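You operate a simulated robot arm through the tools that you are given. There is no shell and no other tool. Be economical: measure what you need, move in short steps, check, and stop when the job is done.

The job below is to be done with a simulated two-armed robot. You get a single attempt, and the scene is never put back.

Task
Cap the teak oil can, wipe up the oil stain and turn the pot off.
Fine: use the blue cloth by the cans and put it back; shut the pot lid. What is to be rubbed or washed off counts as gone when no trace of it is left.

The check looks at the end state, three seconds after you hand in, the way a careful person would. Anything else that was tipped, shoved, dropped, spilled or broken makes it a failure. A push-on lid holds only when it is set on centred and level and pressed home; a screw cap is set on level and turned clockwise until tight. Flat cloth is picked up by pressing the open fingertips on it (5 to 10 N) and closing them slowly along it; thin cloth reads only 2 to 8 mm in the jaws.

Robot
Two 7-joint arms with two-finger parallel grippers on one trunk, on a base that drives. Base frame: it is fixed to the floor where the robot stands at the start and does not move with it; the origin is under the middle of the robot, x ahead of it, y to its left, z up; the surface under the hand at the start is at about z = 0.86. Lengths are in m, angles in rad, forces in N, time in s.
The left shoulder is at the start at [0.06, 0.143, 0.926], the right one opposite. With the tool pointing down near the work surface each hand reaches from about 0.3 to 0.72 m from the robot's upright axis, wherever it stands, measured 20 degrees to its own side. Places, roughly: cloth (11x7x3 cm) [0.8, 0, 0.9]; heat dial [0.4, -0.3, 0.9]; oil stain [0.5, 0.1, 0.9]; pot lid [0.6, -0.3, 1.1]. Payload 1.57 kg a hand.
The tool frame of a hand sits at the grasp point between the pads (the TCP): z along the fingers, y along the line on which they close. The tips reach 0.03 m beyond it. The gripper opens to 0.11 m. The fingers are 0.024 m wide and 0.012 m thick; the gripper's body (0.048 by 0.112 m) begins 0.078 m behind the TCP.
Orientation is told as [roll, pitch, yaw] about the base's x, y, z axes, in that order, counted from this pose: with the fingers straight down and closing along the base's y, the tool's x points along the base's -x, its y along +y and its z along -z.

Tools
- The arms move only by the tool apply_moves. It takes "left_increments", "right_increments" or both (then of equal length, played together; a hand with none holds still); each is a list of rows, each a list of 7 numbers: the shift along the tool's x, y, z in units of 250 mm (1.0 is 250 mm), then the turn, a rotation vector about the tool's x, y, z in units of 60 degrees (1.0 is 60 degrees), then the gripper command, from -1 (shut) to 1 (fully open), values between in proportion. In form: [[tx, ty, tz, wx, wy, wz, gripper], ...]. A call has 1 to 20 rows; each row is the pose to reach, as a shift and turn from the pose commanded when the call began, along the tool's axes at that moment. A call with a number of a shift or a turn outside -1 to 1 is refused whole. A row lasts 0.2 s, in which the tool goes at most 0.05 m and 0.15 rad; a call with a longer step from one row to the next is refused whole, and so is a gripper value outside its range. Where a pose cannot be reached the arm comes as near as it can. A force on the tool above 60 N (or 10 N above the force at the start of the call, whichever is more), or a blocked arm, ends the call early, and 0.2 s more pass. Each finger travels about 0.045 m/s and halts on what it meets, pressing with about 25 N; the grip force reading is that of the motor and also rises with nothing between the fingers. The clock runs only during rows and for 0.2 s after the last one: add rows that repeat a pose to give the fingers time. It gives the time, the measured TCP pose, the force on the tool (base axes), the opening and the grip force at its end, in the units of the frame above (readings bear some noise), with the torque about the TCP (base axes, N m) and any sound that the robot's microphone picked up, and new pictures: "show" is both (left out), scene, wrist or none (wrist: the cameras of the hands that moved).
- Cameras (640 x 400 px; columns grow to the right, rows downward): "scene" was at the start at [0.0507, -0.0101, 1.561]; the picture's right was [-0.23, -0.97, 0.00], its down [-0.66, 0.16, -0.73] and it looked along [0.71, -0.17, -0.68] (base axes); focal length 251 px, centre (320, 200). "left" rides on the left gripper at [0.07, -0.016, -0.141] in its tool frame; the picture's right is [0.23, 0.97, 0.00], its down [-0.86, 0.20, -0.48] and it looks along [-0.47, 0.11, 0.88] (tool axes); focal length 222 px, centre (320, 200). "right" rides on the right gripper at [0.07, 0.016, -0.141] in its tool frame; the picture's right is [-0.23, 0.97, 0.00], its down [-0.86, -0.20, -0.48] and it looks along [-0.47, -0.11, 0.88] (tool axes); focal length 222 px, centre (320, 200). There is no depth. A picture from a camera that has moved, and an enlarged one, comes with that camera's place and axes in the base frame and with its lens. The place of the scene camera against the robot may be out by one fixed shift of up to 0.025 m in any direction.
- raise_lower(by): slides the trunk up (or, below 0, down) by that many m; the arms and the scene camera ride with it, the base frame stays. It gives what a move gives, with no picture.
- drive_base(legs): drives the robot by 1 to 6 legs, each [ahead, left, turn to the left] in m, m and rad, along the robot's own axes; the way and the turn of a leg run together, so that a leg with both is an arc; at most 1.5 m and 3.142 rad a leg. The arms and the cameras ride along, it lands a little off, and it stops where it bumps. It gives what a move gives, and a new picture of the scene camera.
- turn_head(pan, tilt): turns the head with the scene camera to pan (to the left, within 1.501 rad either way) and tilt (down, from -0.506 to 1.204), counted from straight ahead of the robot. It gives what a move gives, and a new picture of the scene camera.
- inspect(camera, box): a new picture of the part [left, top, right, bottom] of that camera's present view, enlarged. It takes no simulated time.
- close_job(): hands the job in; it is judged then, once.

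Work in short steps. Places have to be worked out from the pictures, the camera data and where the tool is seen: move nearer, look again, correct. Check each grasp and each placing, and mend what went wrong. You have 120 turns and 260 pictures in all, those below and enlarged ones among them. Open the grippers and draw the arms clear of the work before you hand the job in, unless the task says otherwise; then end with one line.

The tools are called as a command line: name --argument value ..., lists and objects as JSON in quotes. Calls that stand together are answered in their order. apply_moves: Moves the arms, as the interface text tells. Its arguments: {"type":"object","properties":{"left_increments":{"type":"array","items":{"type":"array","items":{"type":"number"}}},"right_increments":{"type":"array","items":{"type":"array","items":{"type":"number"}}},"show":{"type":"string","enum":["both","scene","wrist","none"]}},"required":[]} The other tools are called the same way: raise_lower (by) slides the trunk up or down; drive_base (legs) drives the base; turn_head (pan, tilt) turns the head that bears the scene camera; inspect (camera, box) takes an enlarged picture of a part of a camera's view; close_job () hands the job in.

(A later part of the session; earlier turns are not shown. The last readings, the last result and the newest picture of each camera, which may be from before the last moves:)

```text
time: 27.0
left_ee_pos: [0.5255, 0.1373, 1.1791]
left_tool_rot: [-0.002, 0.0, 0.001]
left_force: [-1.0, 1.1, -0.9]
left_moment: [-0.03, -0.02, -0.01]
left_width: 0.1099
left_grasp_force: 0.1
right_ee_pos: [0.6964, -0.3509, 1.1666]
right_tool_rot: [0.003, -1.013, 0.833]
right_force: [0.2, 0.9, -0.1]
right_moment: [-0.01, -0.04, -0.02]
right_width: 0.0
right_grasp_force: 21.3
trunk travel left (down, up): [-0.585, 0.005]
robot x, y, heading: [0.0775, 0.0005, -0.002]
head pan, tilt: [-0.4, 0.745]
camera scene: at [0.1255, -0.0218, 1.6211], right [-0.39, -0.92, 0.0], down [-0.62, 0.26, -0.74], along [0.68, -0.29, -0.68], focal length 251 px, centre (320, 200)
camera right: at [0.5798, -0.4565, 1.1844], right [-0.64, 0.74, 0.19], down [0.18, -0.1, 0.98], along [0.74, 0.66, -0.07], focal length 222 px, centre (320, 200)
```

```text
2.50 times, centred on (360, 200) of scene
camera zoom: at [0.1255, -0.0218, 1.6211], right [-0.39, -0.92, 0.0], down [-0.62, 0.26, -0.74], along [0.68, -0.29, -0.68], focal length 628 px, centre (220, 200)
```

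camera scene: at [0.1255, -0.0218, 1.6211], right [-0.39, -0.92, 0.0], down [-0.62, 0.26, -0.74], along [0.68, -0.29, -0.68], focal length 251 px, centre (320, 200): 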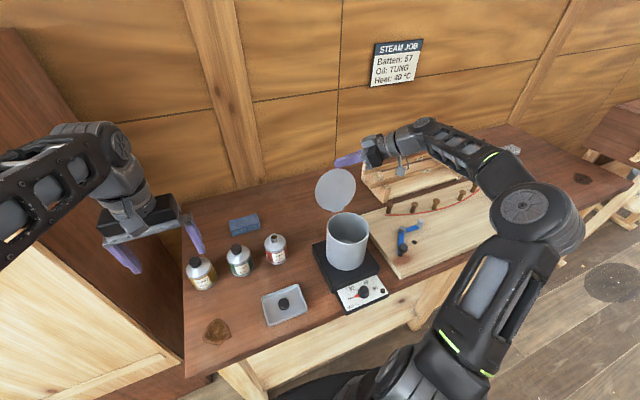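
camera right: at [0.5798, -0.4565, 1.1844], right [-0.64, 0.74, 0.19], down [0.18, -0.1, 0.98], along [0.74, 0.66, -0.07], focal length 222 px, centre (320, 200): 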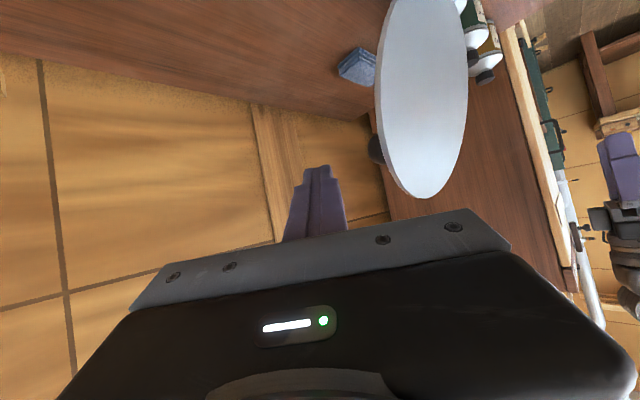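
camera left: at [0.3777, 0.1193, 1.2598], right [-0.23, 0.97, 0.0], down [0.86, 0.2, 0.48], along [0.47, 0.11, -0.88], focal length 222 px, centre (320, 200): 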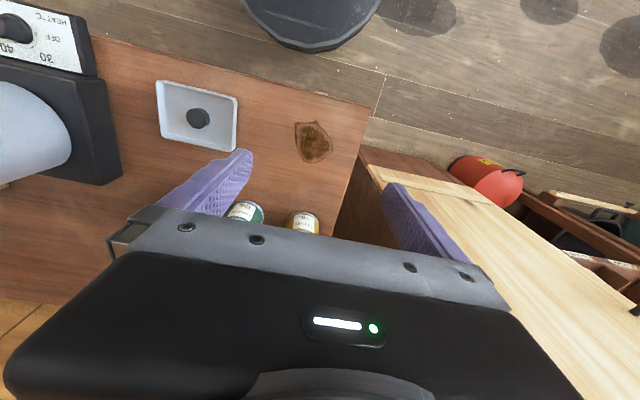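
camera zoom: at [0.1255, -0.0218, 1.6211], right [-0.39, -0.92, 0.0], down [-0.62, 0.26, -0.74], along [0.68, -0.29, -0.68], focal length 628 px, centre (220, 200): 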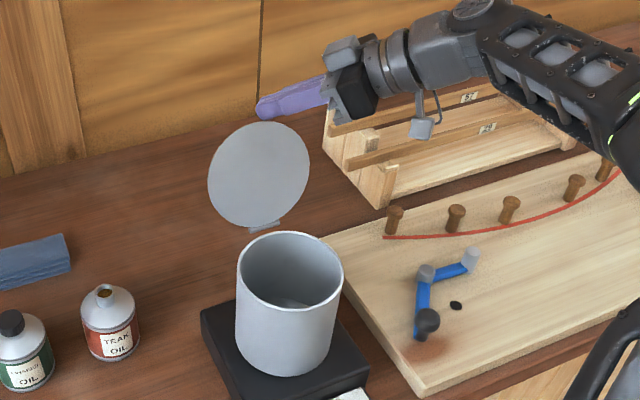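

Lower slightly, then pull toward the robot to bring the lid past vertical.

apply_moves --right_increments '[[0.077, 0.014, 0.065, 0, 0, 0, -1], [0.106, 0.073, 0.019, 0, 0, 0, -1], [0.135, 0.131, -0.027, 0, 0, 0, -1], [0.164, 0.19, -0.073, 0, 0, 0, -1], [0.194, 0.248, -0.119, 0, 0, 0, -1], [0.223, 0.307, -0.165, 0, 0, 0, -1]]' --show "both"

```text
time: 28.4
left_ee_pos: [0.5279, 0.1377, 1.1784]
left_tool_rot: [-0.003, -0.002, -0.002]
left_force: [0.3, -0.5, -0.3]
left_moment: [-0.01, -0.01, 0.0]
left_width: 0.1102
left_grasp_force: 0.1
right_ee_pos: [0.5959, -0.3496, 1.1441]
right_tool_rot: [0.007, -1.014, 0.832]
right_force: [0.1, 0.5, 0.3]
right_moment: [0.0, 0.0, 0.0]
right_width: 0.0
right_grasp_force: 21.6
trunk travel left (down, up): [-0.585, 0.005]
robot x, y, heading: [0.0824, 0.0014, 0.002]
head pan, tilt: [-0.4, 0.745]
camera scene: at [0.1259, -0.0225, 1.6211], right [-0.39, -0.92, 0.0], down [-0.62, 0.26, -0.74], along [0.68, -0.29, -0.68], focal length 251 px, centre (320, 200)
camera right: at [0.4797, -0.4545, 1.1602], right [-0.64, 0.74, 0.2], down [0.18, -0.1, 0.98], along [0.74, 0.66, -0.07], focal length 222 px, centre (320, 200)
```

scene: 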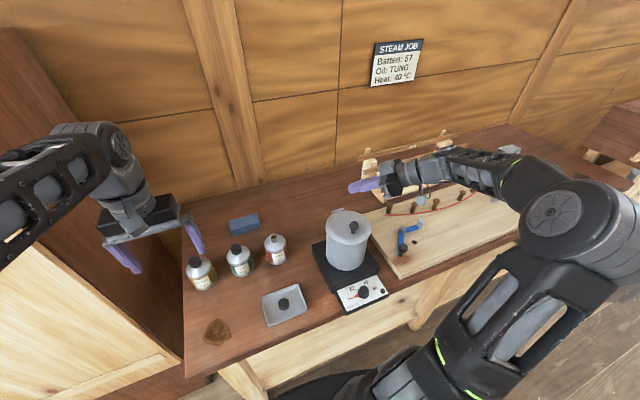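
right: 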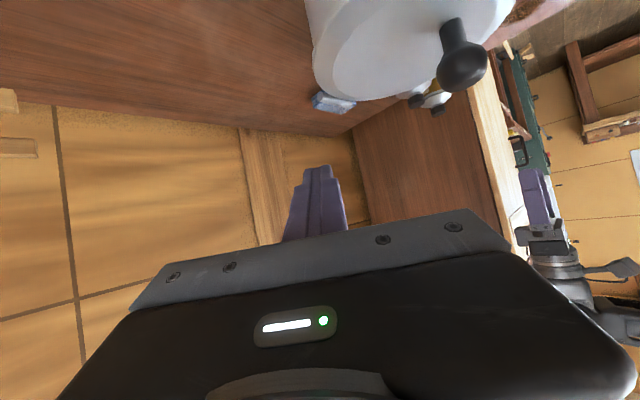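

The lid fell shut. I withdraw the right hand to the right, re-orient it downward, and look at cans and tray.

apply_moves --right_increments '[[0.0, -0.15, -0.05, 0, 0, 0, -1], [0.0, -0.25, -0.15, 0, 0, 0, -1], [0.0, -0.25, -0.25, 0, 0.12, 0, -1], [0.0, -0.25, -0.35, 0, 0.25, 0, -1], [0.0, -0.25, -0.45, 0, 0.38, 0, -1], [0.0, -0.25, -0.5, 0, 0.5, 0, -0.5], [0.0, -0.25, -0.5, 0, 0.62, 0, 0], [0.0, -0.25, -0.5, 0, 0.75, 0, 0], [0.0, -0.25, -0.5, 0, 0.87, 0, 0], [0.0, -0.25, -0.5, 0, 0.97, 0, 0]]' --show "none"

turn_head --pan -0.1 --tilt 0.8

inspect --camera "scene" --box '[200, 140, 440, 340]'

```text
time: 30.6
left_ee_pos: [0.5286, 0.1363, 1.1795]
left_tool_rot: [-0.001, 0.001, 0.0]
left_force: [0.5, 0.2, 0.7]
left_moment: [0.03, 0.0, 0.0]
left_width: 0.1098
left_grasp_force: 0.0
right_ee_pos: [0.5405, -0.4635, 1.1842]
right_tool_rot: [-0.058, -0.124, 0.84]
right_force: [0.9, 0.4, -0.2]
right_moment: [0.05, 0.03, 0.0]
right_width: 0.0549
right_grasp_force: 0.1
right hand out of reach, approached as far as the arm can: row 5, 6, 7, 8, 9, 10
trunk travel left (down, up): [-0.585, 0.005]
robot x, y, heading: [0.0772, 0.0017, -0.001]
head pan, tilt: [-0.4, 0.745]
```

```text
time: 31.4
left_ee_pos: [0.5272, 0.1375, 1.1794]
left_tool_rot: [-0.003, 0.001, 0.0]
left_force: [-0.2, 0.2, 0.3]
left_moment: [-0.02, 0.0, -0.02]
left_width: 0.1099
left_grasp_force: 0.1
right_ee_pos: [0.541, -0.4622, 1.1842]
right_tool_rot: [-0.06, -0.124, 0.841]
right_force: [0.2, 0.5, 0.0]
right_moment: [-0.01, -0.01, 0.03]
right_width: 0.0553
right_grasp_force: 0.0
trunk travel left (down, up): [-0.585, 0.005]
robot x, y, heading: [0.0825, 0.0008, -0.003]
head pan, tilt: [-0.099, 0.799]
camera scene: at [0.1302, 0.0014, 1.6166], right [-0.1, -0.99, 0.0], down [-0.71, 0.07, -0.7], along [0.69, -0.07, -0.72], focal length 251 px, centre (320, 200)
```

scene: 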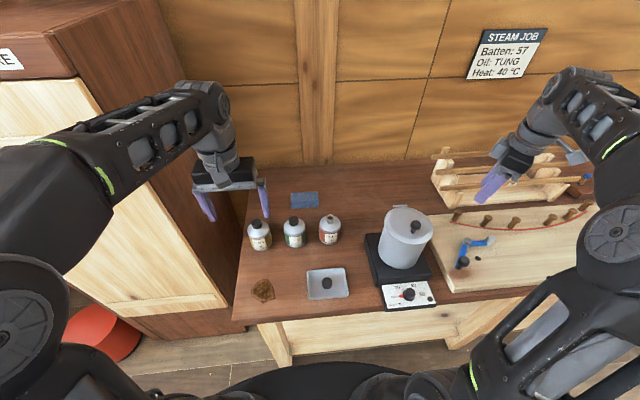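

```text
2.00 times, centred on (320, 240) of scene
camera zoom: at [0.1302, 0.0014, 1.6166], right [-0.1, -0.99, 0.0], down [-0.71, 0.07, -0.7], along [0.69, -0.07, -0.72], focal length 503 px, centre (320, 120)
```

zoom: 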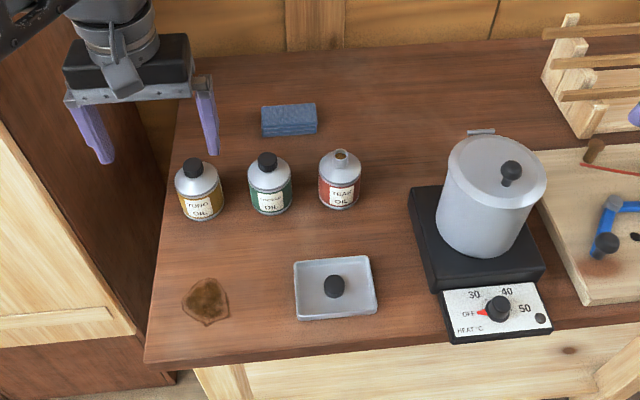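

Everything's clear: lid shut, dial at OFF. Now the cap: bring the right hand (yaw → 0) left toward the tray, passing above the pot.

apply_moves --right_increments '[[-0.07, 0.09, 0, 0, 0.02, 0.1, 0.1], [-0.14, 0.18, 0, 0, 0.04, 0.22, 0.1], [-0.21, 0.27, 0, 0, 0.06, 0.34, 0.1], [-0.28, 0.36, 0, 0, 0.08, 0.46, 0.1], [-0.36, 0.45, 0, 0, 0.1, 0.58, 0.1], [-0.43, 0.54, 0, 0, 0.118, 0.7, 0.1], [-0.5, 0.62, 0, 0, 0.118, 0.8, 0.1]]' --show "none"

```text
time: 33.0
left_ee_pos: [0.5287, 0.1312, 1.1793]
left_tool_rot: [0.003, 0.002, 0.001]
left_force: [-0.1, -0.4, 0.7]
left_moment: [0.1, -0.04, -0.01]
left_width: 0.1098
left_grasp_force: 0.2
right_ee_pos: [0.5106, -0.2689, 1.1871]
right_tool_rot: [0.008, -0.02, -0.003]
right_force: [0.4, -0.9, -0.5]
right_moment: [0.06, 0.0, 0.01]
right_width: 0.0606
right_grasp_force: 0.0
right hand out of reach, approached as far as the arm can: row 4
trunk travel left (down, up): [-0.585, 0.005]
robot x, y, heading: [0.0773, -0.0022, 0.002]
head pan, tilt: [-0.099, 0.799]
```

Now over to above the tray and down to z≈1.03.

apply_moves --right_increments '[[0.03, 0.18, 0, 0, 0.005, 0, 0.1], [0.06, 0.36, 0, 0, 0.01, 0, 0.1], [0.09, 0.54, 0.06, 0, 0.015, 0, 0.1], [0.12, 0.7, 0.12, 0, 0.02, 0, 0.1], [0.14, 0.8, 0.28, 0, 0.02, 0, 0.1], [0.14, 0.8, 0.46, 0, 0.02, 0, 0.1], [0.14, 0.8, 0.6, 0, 0.02, 0, 0.1]]' --show "wrist"

inspect --camera "right" --box '[240, 60, 420, 200]'

```text
time: 34.6
left_ee_pos: [0.5271, 0.1371, 1.1804]
left_tool_rot: [-0.001, 0.001, 0.0]
left_force: [-0.6, 0.6, 0.4]
left_moment: [0.0, 0.03, -0.01]
left_width: 0.1098
left_grasp_force: 0.0
right_ee_pos: [0.4774, -0.0635, 1.039]
right_tool_rot: [0.003, 0.004, -0.003]
right_force: [-0.6, 0.4, -0.6]
right_moment: [-0.01, -0.01, 0.01]
right_width: 0.0605
right_grasp_force: 0.1
trunk travel left (down, up): [-0.585, 0.005]
robot x, y, heading: [0.0815, 0.0003, -0.001]
head pan, tilt: [-0.099, 0.799]
camera right: at [0.4077, -0.0466, 1.1842], right [0.23, 0.97, 0.0], down [0.86, -0.2, 0.47], along [0.46, -0.11, -0.88], focal length 222 px, centre (320, 200)
```

right: 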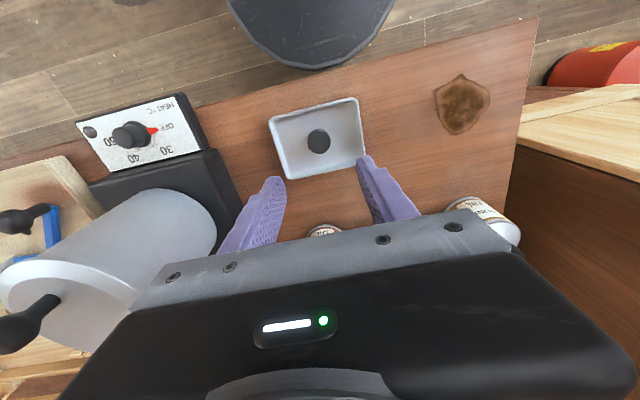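

```text
2.86 times, centred on (330, 130) of right
camera zoom: at [0.4077, -0.0466, 1.1842], right [0.23, 0.97, 0.0], down [0.86, -0.2, 0.47], along [0.46, -0.11, -0.88], focal length 635 px, centre (291, 400)
```

zoom: 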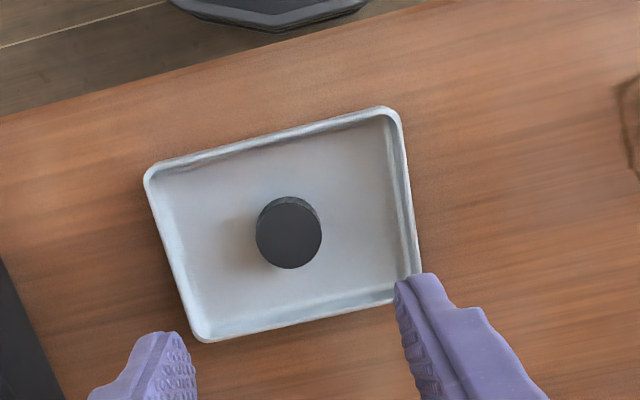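

Cap centre ≈ (0.478,-0.065), right under the hand. Descend to TCP z≈0.905 (fingertips 0.875).

apply_moves --right_increments '[[0, -0.004, 0.15, 0, 0, 0, 0.1], [0, -0.004, 0.3, 0, 0, 0, 0.1], [0, -0.004, 0.42, 0, 0, 0, 0.1], [0, -0.004, 0.5, 0, 0, 0, 0.1], [0, -0.004, 0.536, 0, 0, 0, 0.1]]' --show "none"

inspect --camera "right" --box '[230, 90, 410, 230]'

```text
time: 35.8
left_ee_pos: [0.5288, 0.1373, 1.1795]
left_tool_rot: [-0.003, 0.002, 0.0]
left_force: [0.2, -0.2, -0.2]
left_moment: [0.01, -0.02, -0.01]
left_width: 0.1099
left_grasp_force: 0.1
right_ee_pos: [0.4769, -0.0641, 0.9054]
right_tool_rot: [0.004, 0.005, 0.0]
right_force: [-0.2, -0.3, 0.3]
right_moment: [0.02, -0.01, 0.03]
right_width: 0.0604
right_grasp_force: 0.2
trunk travel left (down, up): [-0.585, 0.005]
robot x, y, heading: [0.0784, -0.0004, 0.0]
head pan, tilt: [-0.099, 0.799]
```

```text
2.86 times, centred on (320, 160) of right
camera zoom: at [0.4074, -0.0484, 1.0493], right [0.23, 0.97, 0.0], down [0.86, -0.2, 0.47], along [0.46, -0.11, -0.88], focal length 635 px, centre (320, 314)
```

zoom: 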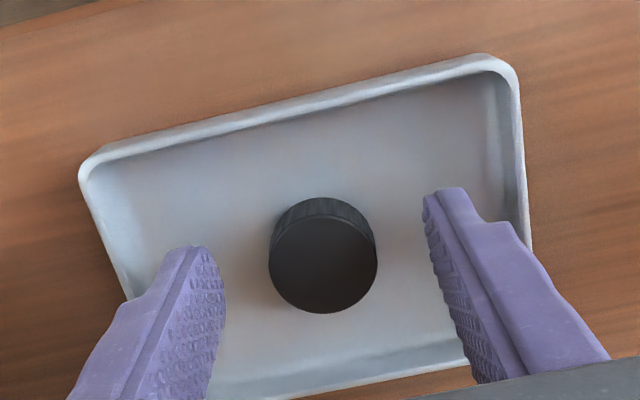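

Centred within 3 mm; lower 5 mm, nudge forward and close.

apply_moves --right_increments '[[-0.01, -0.002, 0.02, 0, 0, 0, 0.1], [-0.01, -0.002, 0.02, 0, 0, 0, -0.2], [-0.01, -0.002, 0.02, 0, 0, 0, -0.5], [-0.01, -0.002, 0.02, 0, 0, 0, -0.8], [-0.01, -0.002, 0.02, 0, 0, 0, -1], [-0.01, -0.002, 0.02, 0, 0, 0, -1]]' --show "none"

inspect --camera "right" --box '[230, 90, 410, 230]'

```text
time: 37.2
left_ee_pos: [0.5284, 0.1378, 1.1796]
left_tool_rot: [-0.003, 0.001, 0.0]
left_force: [0.1, -0.1, 0.7]
left_moment: [0.01, 0.01, -0.01]
left_width: 0.1101
left_grasp_force: 0.0
right_ee_pos: [0.4774, -0.0656, 0.9017]
right_tool_rot: [0.006, 0.003, -0.003]
right_force: [-0.1, -0.4, 1.4]
right_moment: [0.03, -0.03, -0.03]
right_width: 0.0324
right_grasp_force: 25.3
trunk travel left (down, up): [-0.585, 0.005]
robot x, y, heading: [0.0782, 0.0001, 0.005]
head pan, tilt: [-0.099, 0.799]
```

```text
2.86 times, centred on (320, 160) of right
camera zoom: at [0.4101, -0.0487, 1.045], right [0.23, 0.97, 0.0], down [0.86, -0.2, 0.47], along [0.46, -0.11, -0.88], focal length 635 px, centre (320, 314)
```

zoom: 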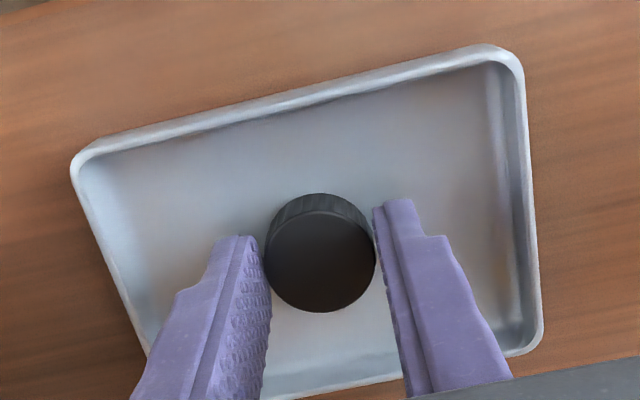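

Gripped (32 mm). Lift the cap clear.

apply_moves --right_increments '[[0, 0, -0.1, 0, 0, 0, -1], [0, 0, -0.25, 0, 0, 0, -1], [0, 0, -0.4, 0, 0, 0, -1], [0, -0.1, -0.55, 0, 0, 0, -1], [0, -0.25, -0.65, 0, 0, 0, -1], [0, -0.4, -0.7, 0, 0, 0, -1]]' --show "both"

inspect --camera "scene" --box '[230, 170, 430, 310]'

```text
time: 38.6
left_ee_pos: [0.5262, 0.1353, 1.1791]
left_tool_rot: [0.0, 0.0, 0.001]
left_force: [0.2, 0.8, 0.1]
left_moment: [0.01, 0.01, 0.0]
left_width: 0.1099
left_grasp_force: 0.0
right_ee_pos: [0.4786, -0.1672, 1.0768]
right_tool_rot: [0.006, 0.006, -0.001]
right_force: [0.9, 0.3, 0.2]
right_moment: [-0.04, 0.0, 0.02]
right_width: 0.0323
right_grasp_force: 24.9
trunk travel left (down, up): [-0.585, 0.005]
robot x, y, heading: [0.0803, -0.0001, -0.002]
head pan, tilt: [-0.099, 0.799]
camera scene: at [0.1301, 0.0001, 1.6166], right [-0.1, -1.0, 0.0], down [-0.71, 0.07, -0.7], along [0.69, -0.07, -0.72], focal length 251 px, centre (320, 200)
camera right: at [0.4106, -0.1512, 1.2197], right [0.23, 0.97, 0.0], down [0.86, -0.2, 0.47], along [0.46, -0.1, -0.88], focal length 222 px, centre (320, 200)
```

scene: 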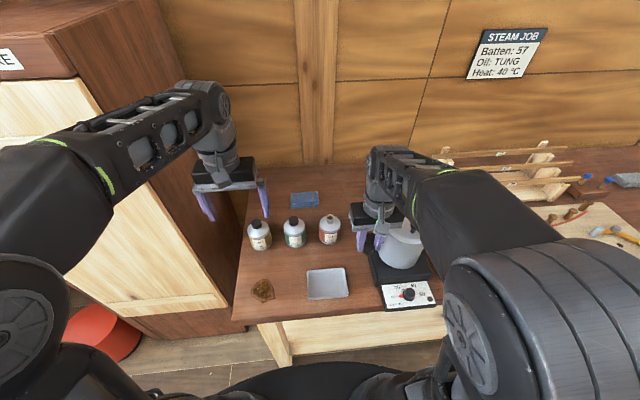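
right: 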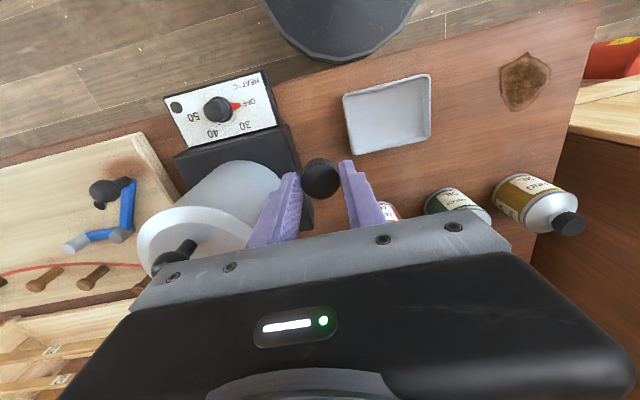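

```text
2.86 times, centred on (330, 240) of scene
camera zoom: at [0.1301, 0.0001, 1.6166], right [-0.1, -1.0, 0.0], down [-0.71, 0.07, -0.7], along [0.69, -0.07, -0.72], focal length 718 px, centre (291, 86)
```

zoom: 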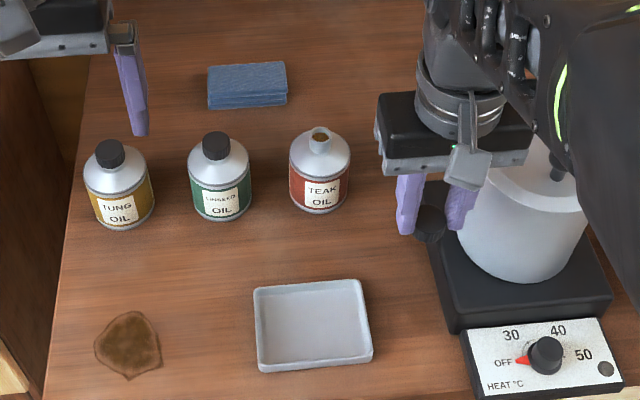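

Cap held. Park the right hand in front of the pot, and bring the left hand toward the teak can, tilted 45° forward, to hold it steady.

apply_moves --right_increments '[[0.06, -0.12, -0.05, 0, 0, 0, -1], [0.12, -0.24, -0.1, 0, 0, 0, -1], [0.18, -0.36, -0.15, 0, 0, 0, -1], [0.24, -0.46, -0.15, 0, 0, 0, -1], [0.24, -0.46, -0.15, 0, 0, 0, -1], [0.24, -0.46, -0.15, 0, 0, 0, -1], [0.24, -0.46, -0.15, 0, 0, 0, -1]]' --left_increments '[[0.02, 0, 0, 0, -0.1, 0, 1], [0.04, -0.05, 0, 0, -0.22, 0, 1], [0.06, -0.2, 0.05, 0, -0.34, 0, 1], [0.08, -0.36, 0.1, 0, -0.46, 0, 1], [0.1, -0.52, 0.18, 0, -0.58, 0, 1], [0.108, -0.66, 0.25, 0, -0.67, 0, 1], [0.108, -0.784, 0.32, 0, -0.75, 0, 1]]' --show "both"

```text
time: 40.2
left_ee_pos: [0.501, -0.0608, 1.0989]
left_tool_rot: [0.0, -0.786, 0.001]
left_force: [-0.2, -0.3, 0.0]
left_moment: [0.02, 0.03, 0.0]
left_width: 0.1099
left_grasp_force: 0.1
right_ee_pos: [0.4196, -0.2829, 1.1125]
right_tool_rot: [0.007, 0.004, 0.0]
right_force: [0.7, 0.2, 0.2]
right_moment: [0.06, 0.02, 0.02]
right_width: 0.0328
right_grasp_force: 24.9
trunk travel left (down, up): [-0.585, 0.005]
robot x, y, heading: [0.0822, 0.0024, -0.003]
head pan, tilt: [-0.099, 0.799]
camera scene: at [0.1303, 0.0002, 1.6166], right [-0.1, -1.0, 0.0], down [-0.71, 0.07, -0.7], along [0.69, -0.07, -0.72], focal length 251 px, centre (320, 200)
camera right: at [0.3514, -0.267, 1.2566], right [0.23, 0.97, 0.0], down [0.86, -0.2, 0.47], along [0.46, -0.1, -0.88], focal length 222 px, centre (320, 200)
camera left: at [0.3506, -0.0758, 1.1482], right [-0.16, 0.97, -0.16], down [0.27, 0.2, 0.94], along [0.95, 0.11, -0.29], focal length 222 px, centre (320, 200)
```

scene: 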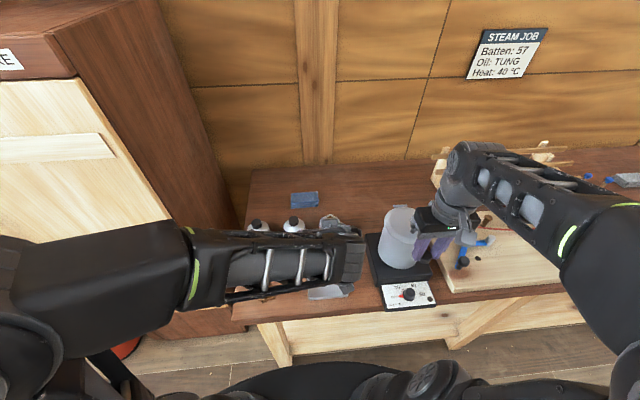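
right: 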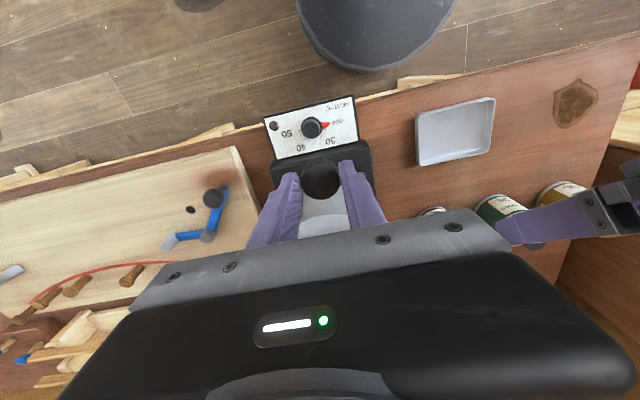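
left: 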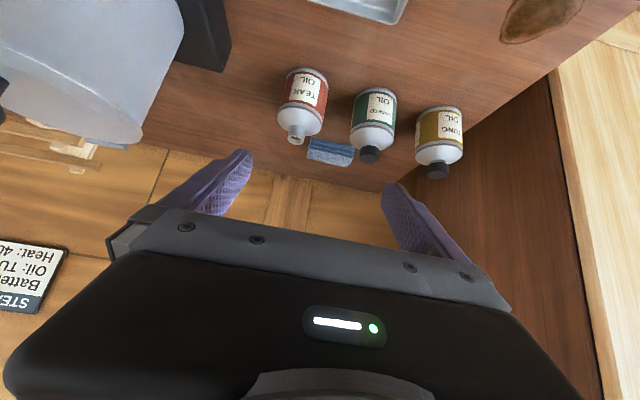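

Zoom on the teak can for its exact location.

inspect --camera "left" --box '[250, 50, 410, 190]'

```text
2.86 times, centred on (330, 120) of left
camera zoom: at [0.3506, -0.0758, 1.1482], right [-0.16, 0.97, -0.16], down [0.27, 0.2, 0.94], along [0.95, 0.11, -0.29], focal length 635 px, centre (291, 429)
```

zoom: 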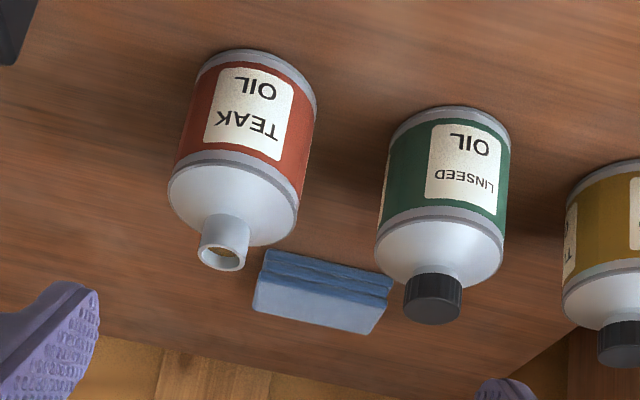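

Teak can axis ≈ (0.658,-0.093), mouth z≈0.964, radius 0.035. Approach with the left hand along its tool axis, stop partway to check.

apply_moves --left_increments '[[0.035, -0.043, 0.142, 0, 0, 0, 1], [0.07, -0.086, 0.284, 0, 0, 0, 1], [0.105, -0.128, 0.427, 0, 0, 0, 1], [0.105, -0.128, 0.55, 0, 0, 0, 1], [0.105, -0.128, 0.65, 0, 0, 0, 1]]' --show "wrist"

```text
time: 41.4
left_ee_pos: [0.5988, -0.0914, 0.9651]
left_tool_rot: [-0.002, -0.783, 0.001]
left_force: [0.4, -0.2, 0.0]
left_moment: [0.0, 0.01, -0.03]
left_width: 0.11
left_grasp_force: 0.0
right_ee_pos: [0.4204, -0.283, 1.113]
right_tool_rot: [0.006, 0.006, -0.003]
right_force: [0.4, -0.2, 0.3]
right_moment: [0.01, 0.04, -0.02]
right_width: 0.0325
right_grasp_force: 24.8
trunk travel left (down, up): [-0.585, 0.005]
robot x, y, heading: [0.084, 0.0006, -0.001]
head pan, tilt: [-0.099, 0.799]
camera left: at [0.4478, -0.107, 1.0146], right [-0.16, 0.97, -0.16], down [0.27, 0.2, 0.94], along [0.95, 0.11, -0.29], focal length 222 px, centre (320, 200)
```

left: 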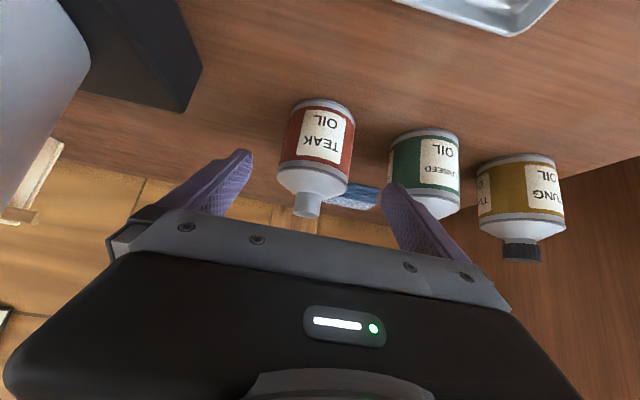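

On line. Advance the last 8.4 cm to straddle the can body.

apply_moves --left_increments '[[0, -0.006, 0.12, 0, 0, 0, 1], [0, -0.006, 0.22, 0, 0, 0, 1], [0, -0.006, 0.3, 0, 0, 0, 1], [0, -0.006, 0.335, 0, 0, 0, 1]]' --show "wrist"

```text
time: 42.4
left_ee_pos: [0.6573, -0.0926, 0.9059]
left_tool_rot: [0.0, -0.782, 0.002]
left_force: [0.3, -0.2, -0.8]
left_moment: [-0.03, 0.02, 0.02]
left_width: 0.1102
left_grasp_force: 0.1
right_ee_pos: [0.4198, -0.2828, 1.1127]
right_tool_rot: [0.006, 0.003, -0.002]
right_force: [0.6, -0.1, 0.2]
right_moment: [0.0, 0.01, -0.02]
right_width: 0.0324
right_grasp_force: 25.1
trunk travel left (down, up): [-0.585, 0.005]
robot x, y, heading: [0.0773, 0.0043, -0.003]
head pan, tilt: [-0.099, 0.799]
camera left: at [0.5066, -0.1082, 0.9566], right [-0.16, 0.97, -0.16], down [0.27, 0.2, 0.94], along [0.95, 0.11, -0.29], focal length 222 px, centre (320, 200)
```

left: 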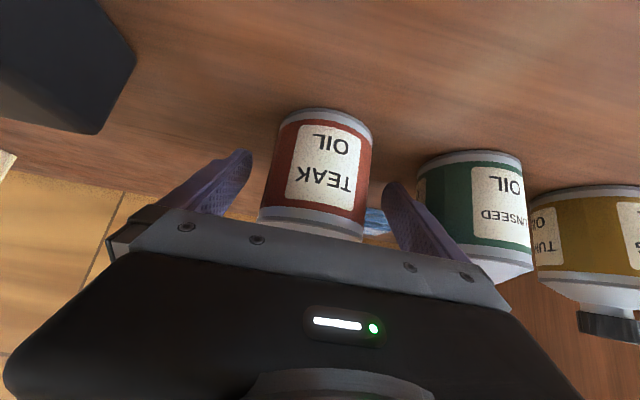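

Close on the can.

apply_moves --left_increments '[[0, 0, 0, 0, 0, 0, 0.6], [0, 0, 0, 0, 0, 0, 0.4], [0, 0, 0, 0, 0, 0, 0.25], [0, 0, 0, 0, 0, 0, 0.15], [0, 0, 0, 0, 0, 0, 0.1], [0, 0, 0, 0, 0, 0, 0.1]]' --show "wrist"

```text
time: 43.8
left_ee_pos: [0.6568, -0.0921, 0.9079]
left_tool_rot: [-0.003, -0.785, 0.002]
left_force: [-0.4, -1.9, 1.1]
left_moment: [0.01, 0.03, -0.01]
left_width: 0.0716
left_grasp_force: 25.8
right_ee_pos: [0.4198, -0.2819, 1.1126]
right_tool_rot: [0.006, 0.003, -0.002]
right_force: [-1.0, 0.8, 0.8]
right_moment: [0.03, 0.02, 0.01]
right_width: 0.0324
right_grasp_force: 24.6
trunk travel left (down, up): [-0.585, 0.005]
robot x, y, heading: [0.0813, -0.0031, 0.002]
head pan, tilt: [-0.099, 0.799]
camera left: at [0.5065, -0.1085, 0.9568], right [-0.16, 0.97, -0.16], down [0.27, 0.2, 0.94], along [0.95, 0.11, -0.29], focal length 222 px, centre (320, 200)
```

left: 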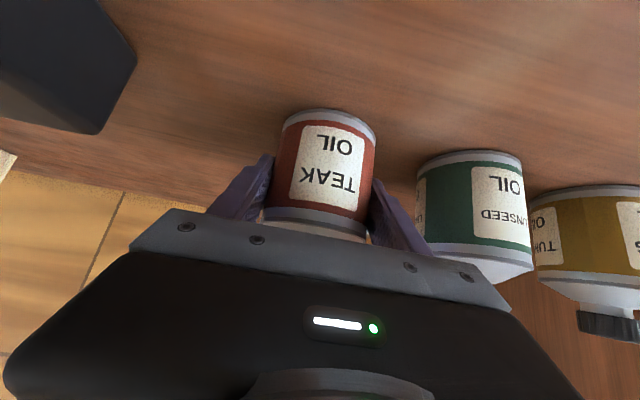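

Can held (71.6 mm). Now bring the right hand with the cap over the pot at height and around, turning to yaw ≈ +1.

apply_moves --right_increments '[[0, 0, -0.14, 0, 0, -0.1, -1], [0, 0, -0.27, 0, 0, -0.22, -1], [-0.16, 0.04, -0.27, 0, 0, -0.35, -1], [-0.32, 0.08, -0.27, 0, 0, -0.48, -1], [-0.48, 0.12, -0.27, 0, 0, -0.61, -1], [-0.64, 0.15, -0.27, 0, 0, -0.74, -1], [-0.8, 0.17, -0.27, 0, 0, -0.87, -1], [-0.8, 0.17, -0.27, 0, 0, -1.0, -1]]' --show "both"

```text
time: 45.6
left_ee_pos: [0.656, -0.093, 0.9084]
left_tool_rot: [-0.001, -0.783, 0.0]
left_force: [-0.8, -2.2, 3.6]
left_moment: [0.12, 0.02, 0.01]
left_width: 0.0716
left_grasp_force: 25.1
right_ee_pos: [0.6038, -0.2361, 1.159]
right_tool_rot: [-0.002, -0.007, 1.049]
right_force: [-0.3, 1.2, 0.7]
right_moment: [-0.01, 0.01, -0.01]
right_width: 0.0326
right_grasp_force: 25.1
right hand out of reach, approached as far as the arm can: row 5, 6, 7, 8
trunk travel left (down, up): [-0.585, 0.005]
robot x, y, heading: [0.0819, -0.0014, 0.001]
head pan, tilt: [-0.099, 0.799]
camera scene: at [0.1299, 0.0014, 1.6166], right [-0.1, -1.0, 0.0], down [-0.71, 0.07, -0.7], along [0.69, -0.07, -0.72], focal length 251 px, centre (320, 200)
camera right: at [0.5552, -0.2887, 1.3012], right [-0.73, 0.68, 0.0], down [0.6, 0.64, 0.48], along [0.33, 0.35, -0.88], focal length 222 px, centre (320, 200)
```

scene: 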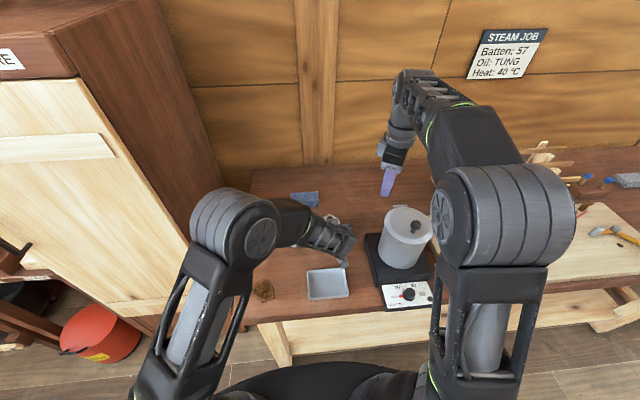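
right: 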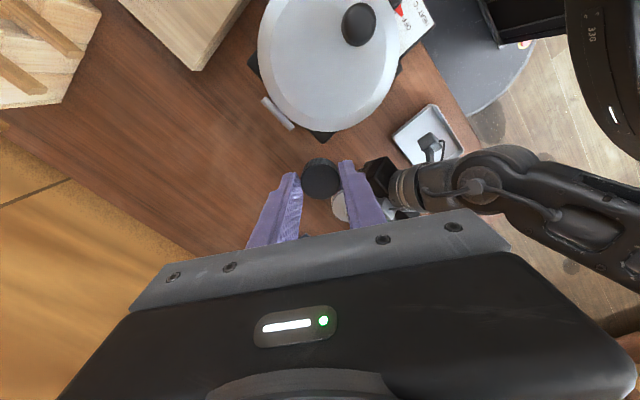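

Move over the can mouth at TCP z≈1.07.

apply_moves --right_increments '[[-0.15, 0.025, 0, 0, 0, 0, -1], [-0.3, 0.05, 0.05, 0, 0, 0, -1], [-0.45, 0.075, 0.1, 0, 0, 0, -1], [-0.602, 0.101, 0.15, 0, 0, 0, -1], [-0.602, 0.101, 0.25, 0, 0, 0, -1], [-0.602, 0.101, 0.35, 0, 0, 0, -1]]' --show "wrist"

inspect --camera "right" --box '[240, 110, 400, 250]'

inspect --camera "scene" --box '[270, 130, 410, 270]'

```text
time: 47.0
left_ee_pos: [0.6564, -0.0923, 0.9075]
left_tool_rot: [-0.002, -0.786, 0.002]
left_force: [-1.1, -0.5, 1.7]
left_moment: [0.15, -0.02, -0.02]
left_width: 0.0716
left_grasp_force: 24.8
right_ee_pos: [0.659, -0.093, 1.0715]
right_tool_rot: [0.005, -0.001, 1.048]
right_force: [-0.1, 0.1, 0.1]
right_moment: [0.0, -0.01, 0.02]
right_width: 0.0322
right_grasp_force: 25.1
right hand out of reach, approached as far as the arm can: row 1, 2, 3, 4
trunk travel left (down, up): [-0.585, 0.005]
robot x, y, heading: [0.0782, -0.0016, 0.004]
head pan, tilt: [-0.099, 0.799]
camera right: at [0.61, -0.1454, 1.2145], right [-0.73, 0.68, 0.01], down [0.6, 0.64, 0.48], along [0.32, 0.35, -0.88], focal length 222 px, centre (320, 200)
```

right: 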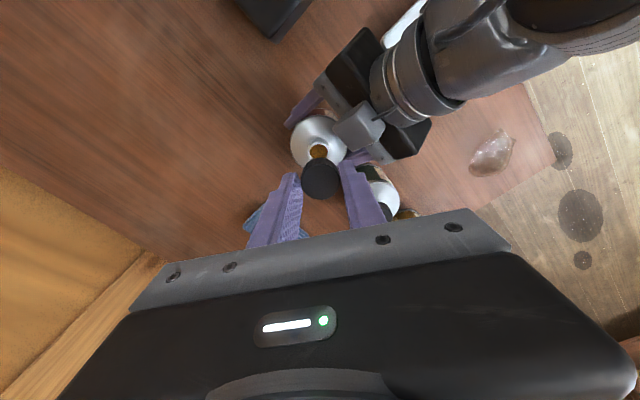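

```text
2.86 times, centred on (320, 180) of right
camera zoom: at [0.61, -0.1454, 1.2145], right [-0.73, 0.68, 0.01], down [0.6, 0.64, 0.48], along [0.32, 0.35, -0.88], focal length 635 px, centre (320, 257)
```

zoom: 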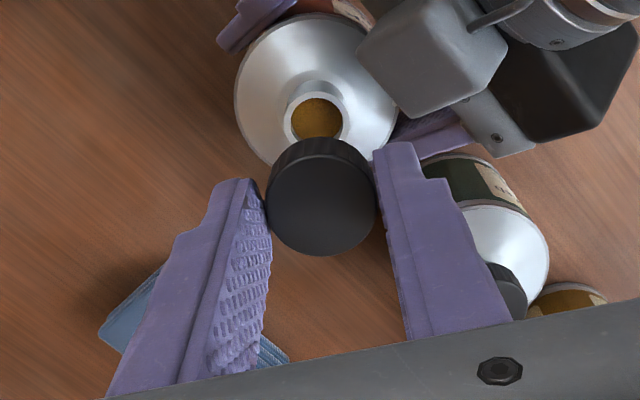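

```text
2.86 times, centred on (340, 200) of scene
camera zoom: at [0.13, 0.0015, 1.6166], right [-0.1, -1.0, 0.0], down [-0.71, 0.07, -0.7], along [0.69, -0.07, -0.72], focal length 718 px, centre (263, 200)
```

zoom: 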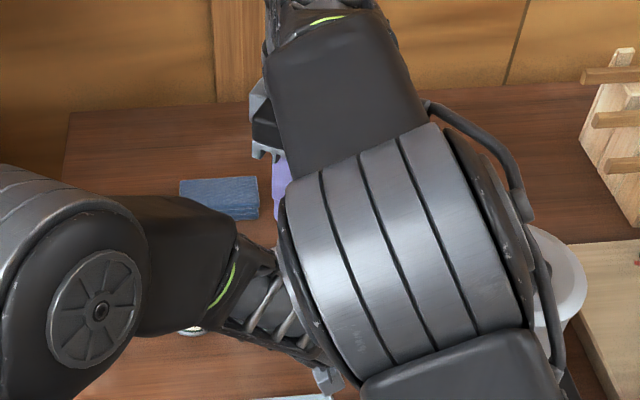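

The left gripper's top box would foul the right fingers at large yaw. I'll open the left fingers in place, pitch the left hand flatter (~-1.05) and 1 cm back, and re-grip.

apply_moves --left_increments '[[0, 0, 0, 0, 0, 0, 0.5], [0, 0, 0, 0, 0, 0, 0.8], [0, 0, 0, 0, 0, 0, 0.8], [0.012, 0, -0.02, 0, -0.1, 0, 0.8], [0.025, 0, -0.042, 0, -0.19, 0, 0.8], [0.025, 0, -0.042, 0, -0.265, 0, 0.8], [0.025, 0, -0.042, 0, -0.265, 0, 0.5], [0.025, 0, -0.042, 0, -0.265, 0, 0.3], [0.025, 0, -0.042, 0, -0.265, 0, 0.15], [0.025, 0, -0.042, 0, -0.265, 0, 0.1], [0.025, 0, -0.042, 0, -0.265, 0, 0.1]]' --show "wrist"

inspect --camera "right" --box '[240, 70, 440, 250]'

```text
time: 49.4
left_ee_pos: [0.6447, -0.0929, 0.91]
left_tool_rot: [-0.003, -1.063, 0.001]
left_force: [-0.8, 0.4, 0.1]
left_moment: [0.17, -0.12, 0.06]
left_width: 0.0714
left_grasp_force: 24.9
right_ee_pos: [0.6579, -0.0926, 1.0721]
right_tool_rot: [0.005, -0.003, 1.047]
right_force: [0.5, -0.5, 0.3]
right_moment: [0.01, 0.04, -0.01]
right_width: 0.0325
right_grasp_force: 24.9
trunk travel left (down, up): [-0.585, 0.005]
robot x, y, heading: [0.0791, 0.0017, 0.003]
head pan, tilt: [-0.099, 0.799]
camera left: at [0.4864, -0.1081, 0.9167], right [-0.11, 0.97, -0.2], down [0.0, 0.2, 0.98], along [0.99, 0.11, -0.02], focal length 222 px, centre (320, 200)
```

left: 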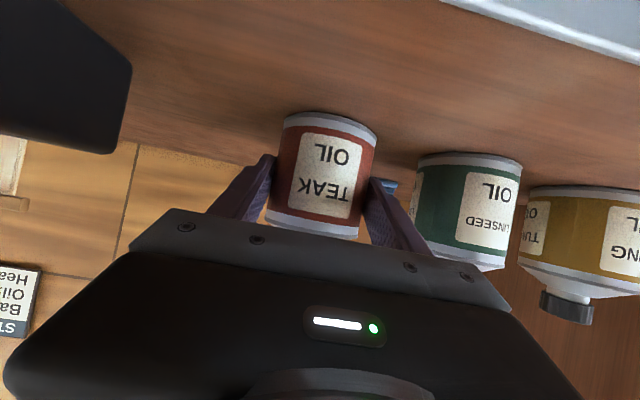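

```text
2.22 times, centred on (340, 160) of right
camera zoom: at [0.61, -0.1458, 1.2148], right [-0.73, 0.68, 0.01], down [0.6, 0.64, 0.48], along [0.32, 0.35, -0.88], focal length 494 px, centre (276, 289)
```

zoom: 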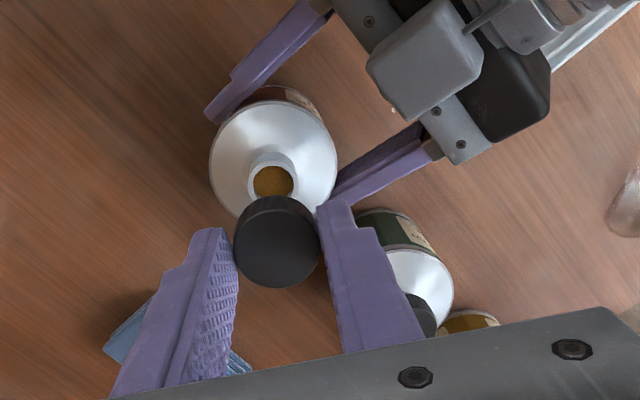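

Cap and mouth are aligned to ~1 mm. Turn the wrist to yaw ≈1.55 for travel, then lower to just above the mouth.

apply_moves --right_increments '[[0, 0, 0, 0, 0, -0.12, -1], [0, 0, 0, 0, 0, -0.25, -1], [0, 0, 0, 0, 0, -0.37, -1], [0, 0, 0.05, 0, 0, -0.48, -1], [0, 0, 0.15, 0, 0, -0.48, -1], [0, 0, 0.22, 0, 0, -0.48, -1]]' --show "none"

inspect --camera "right" --box '[240, 100, 400, 240]'

```text
time: 50.8
left_ee_pos: [0.6443, -0.0933, 0.91]
left_tool_rot: [-0.002, -1.063, 0.001]
left_force: [1.5, 1.1, 1.1]
left_moment: [0.22, -0.08, 0.01]
left_width: 0.0711
left_grasp_force: 24.9
right_ee_pos: [0.6567, -0.0927, 1.0167]
right_tool_rot: [0.003, -0.004, 1.549]
right_force: [-0.2, -1.0, 0.1]
right_moment: [0.0, 0.01, 0.01]
right_width: 0.0324
right_grasp_force: 25.2
trunk travel left (down, up): [-0.585, 0.005]
robot x, y, heading: [0.0794, 0.0067, -0.0]
head pan, tilt: [-0.099, 0.799]
```

```text
2.86 times, centred on (320, 170) of right
camera zoom: at [0.6408, -0.1632, 1.1593], right [-0.97, 0.25, 0.0], down [0.22, 0.85, 0.48], along [0.12, 0.47, -0.88], focal length 635 px, centre (320, 286)
```

zoom: 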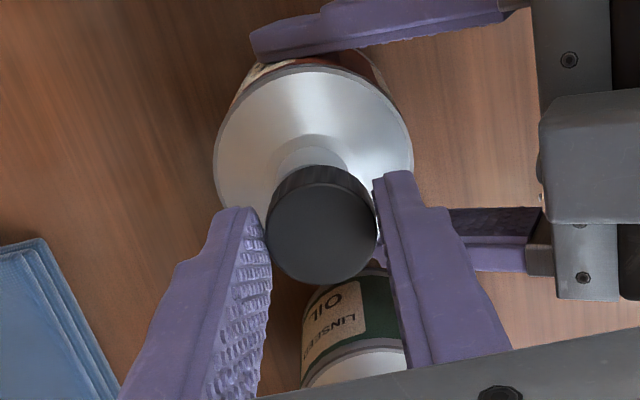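

Lower slowly to feel for contact.

apply_moves --right_increments '[[0, 0, 0.016, 0, 0, 0, -1], [0, 0, 0.032, 0, 0, 0, -1], [0, 0, 0.044, 0, 0, 0, -1], [0, 0, 0.054, 0, 0, 0, -1], [0, 0, 0.062, 0, 0, 0, -1]]' --show "none"

```text
time: 52.0
left_ee_pos: [0.644, -0.0924, 0.9096]
left_tool_rot: [0.001, -1.063, 0.003]
left_force: [12.1, -1.5, -3.5]
left_moment: [0.42, 0.29, -0.08]
left_width: 0.0711
left_grasp_force: 25.0
right_ee_pos: [0.6559, -0.0937, 1.0029]
right_tool_rot: [0.001, -0.007, 1.55]
right_force: [-6.4, -0.8, 22.3]
right_moment: [-0.01, -0.05, -0.01]
right_width: 0.0332
right_grasp_force: 25.3
trunk travel left (down, up): [-0.585, 0.005]
robot x, y, heading: [0.0814, 0.0018, 0.003]
head pan, tilt: [-0.099, 0.799]
```

Contact at ~22 N. Ease slightly and turn clockwise 60°, watching torque and height.

apply_moves --right_increments '[[0, 0.004, -0.003, 0, 0, 0.0, -1], [0, 0.004, -0.003, 0, 0, 0.12, -1], [0, 0.004, -0.003, 0, 0, 0.25, -1], [0, 0.004, -0.002, 0, 0, 0.38, -1], [0, 0.004, -0.002, 0, 0, 0.51, -1], [0, 0.004, -0.001, 0, 0, 0.64, -1], [0, 0.004, 0, 0, 0, 0.77, -1], [0, 0.004, 0, 0, 0, 0.9, -1], [0, 0.004, 0.0, 0, 0, 1.0, -1]]' --show "wrist"

```text
time: 54.0
left_ee_pos: [0.6472, -0.0845, 0.9073]
left_tool_rot: [0.002, -1.06, 0.015]
left_force: [-1.3, -3.5, 10.8]
left_moment: [-0.47, -0.44, -0.2]
left_width: 0.071
left_grasp_force: 24.8
right_ee_pos: [0.6583, -0.0982, 1.0112]
right_tool_rot: [0.017, -0.017, 0.486]
right_force: [-0.5, -0.1, -0.6]
right_moment: [-0.01, -0.01, 0.02]
right_width: 0.0327
right_grasp_force: 24.6
trunk travel left (down, up): [-0.585, 0.005]
robot x, y, heading: [0.0811, 0.0005, -0.001]
head pan, tilt: [-0.099, 0.799]
camera right: at [0.5884, -0.1188, 1.1517], right [-0.25, 0.97, 0.02], down [0.85, 0.21, 0.49], along [0.47, 0.14, -0.87], focal length 222 px, centre (320, 200)
```

right: 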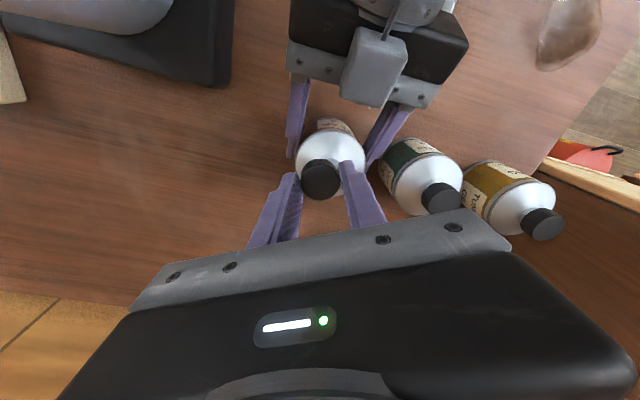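

The right hand sits 8 mm high without contact and the left was pushed: perhaps the arms touch each other. Look at the scene.

inspect --camera "scene" --box '[100, 100, 500, 400]'

inspect --camera "right" --box '[250, 80, 430, 240]'

inspect --camera "left" --box '[0, 0, 640, 400]'

```text
1.33 times, centred on (300, 250) of scene
camera zoom: at [0.1288, 0.0012, 1.6167], right [-0.1, -1.0, 0.0], down [-0.71, 0.07, -0.7], along [0.69, -0.07, -0.72], focal length 335 px, centre (347, 133)
```

zoom: 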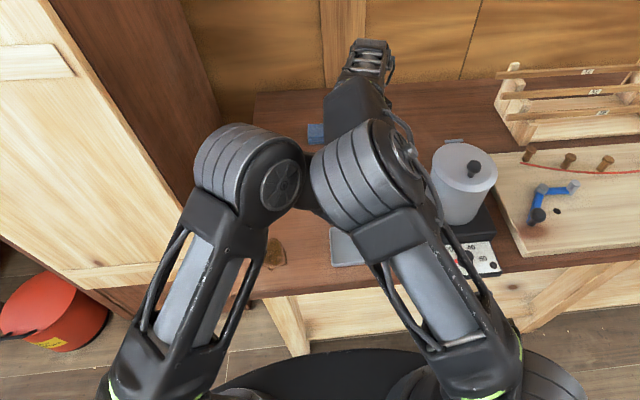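

```text
2.50 times, centred on (340, 160) of right
camera zoom: at [0.5884, -0.1188, 1.1517], right [-0.25, 0.97, 0.02], down [0.85, 0.21, 0.49], along [0.47, 0.14, -0.87], focal length 555 px, centre (270, 300)
```

zoom: 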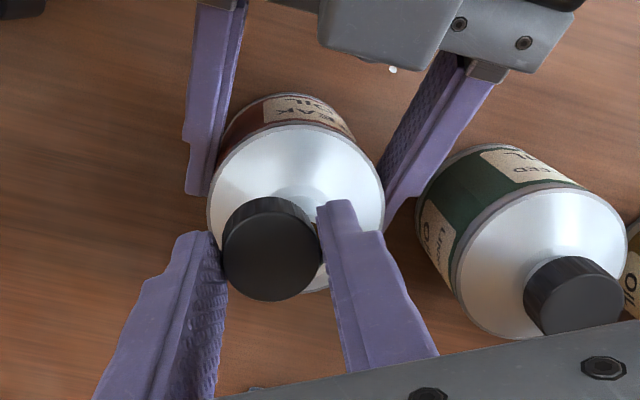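

```text
1.00 times, centred on (320, 200) of left (not enlarged: the box is as wide or as high as the picture)
camera zoom: at [0.4893, -0.103, 0.9154], right [-0.13, 0.97, -0.2], down [0.0, 0.2, 0.98], along [0.99, 0.12, -0.02], focal length 222 px, centre (320, 200)
```

zoom: 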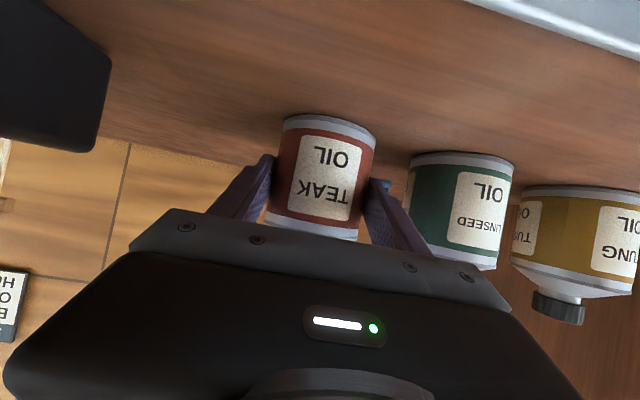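

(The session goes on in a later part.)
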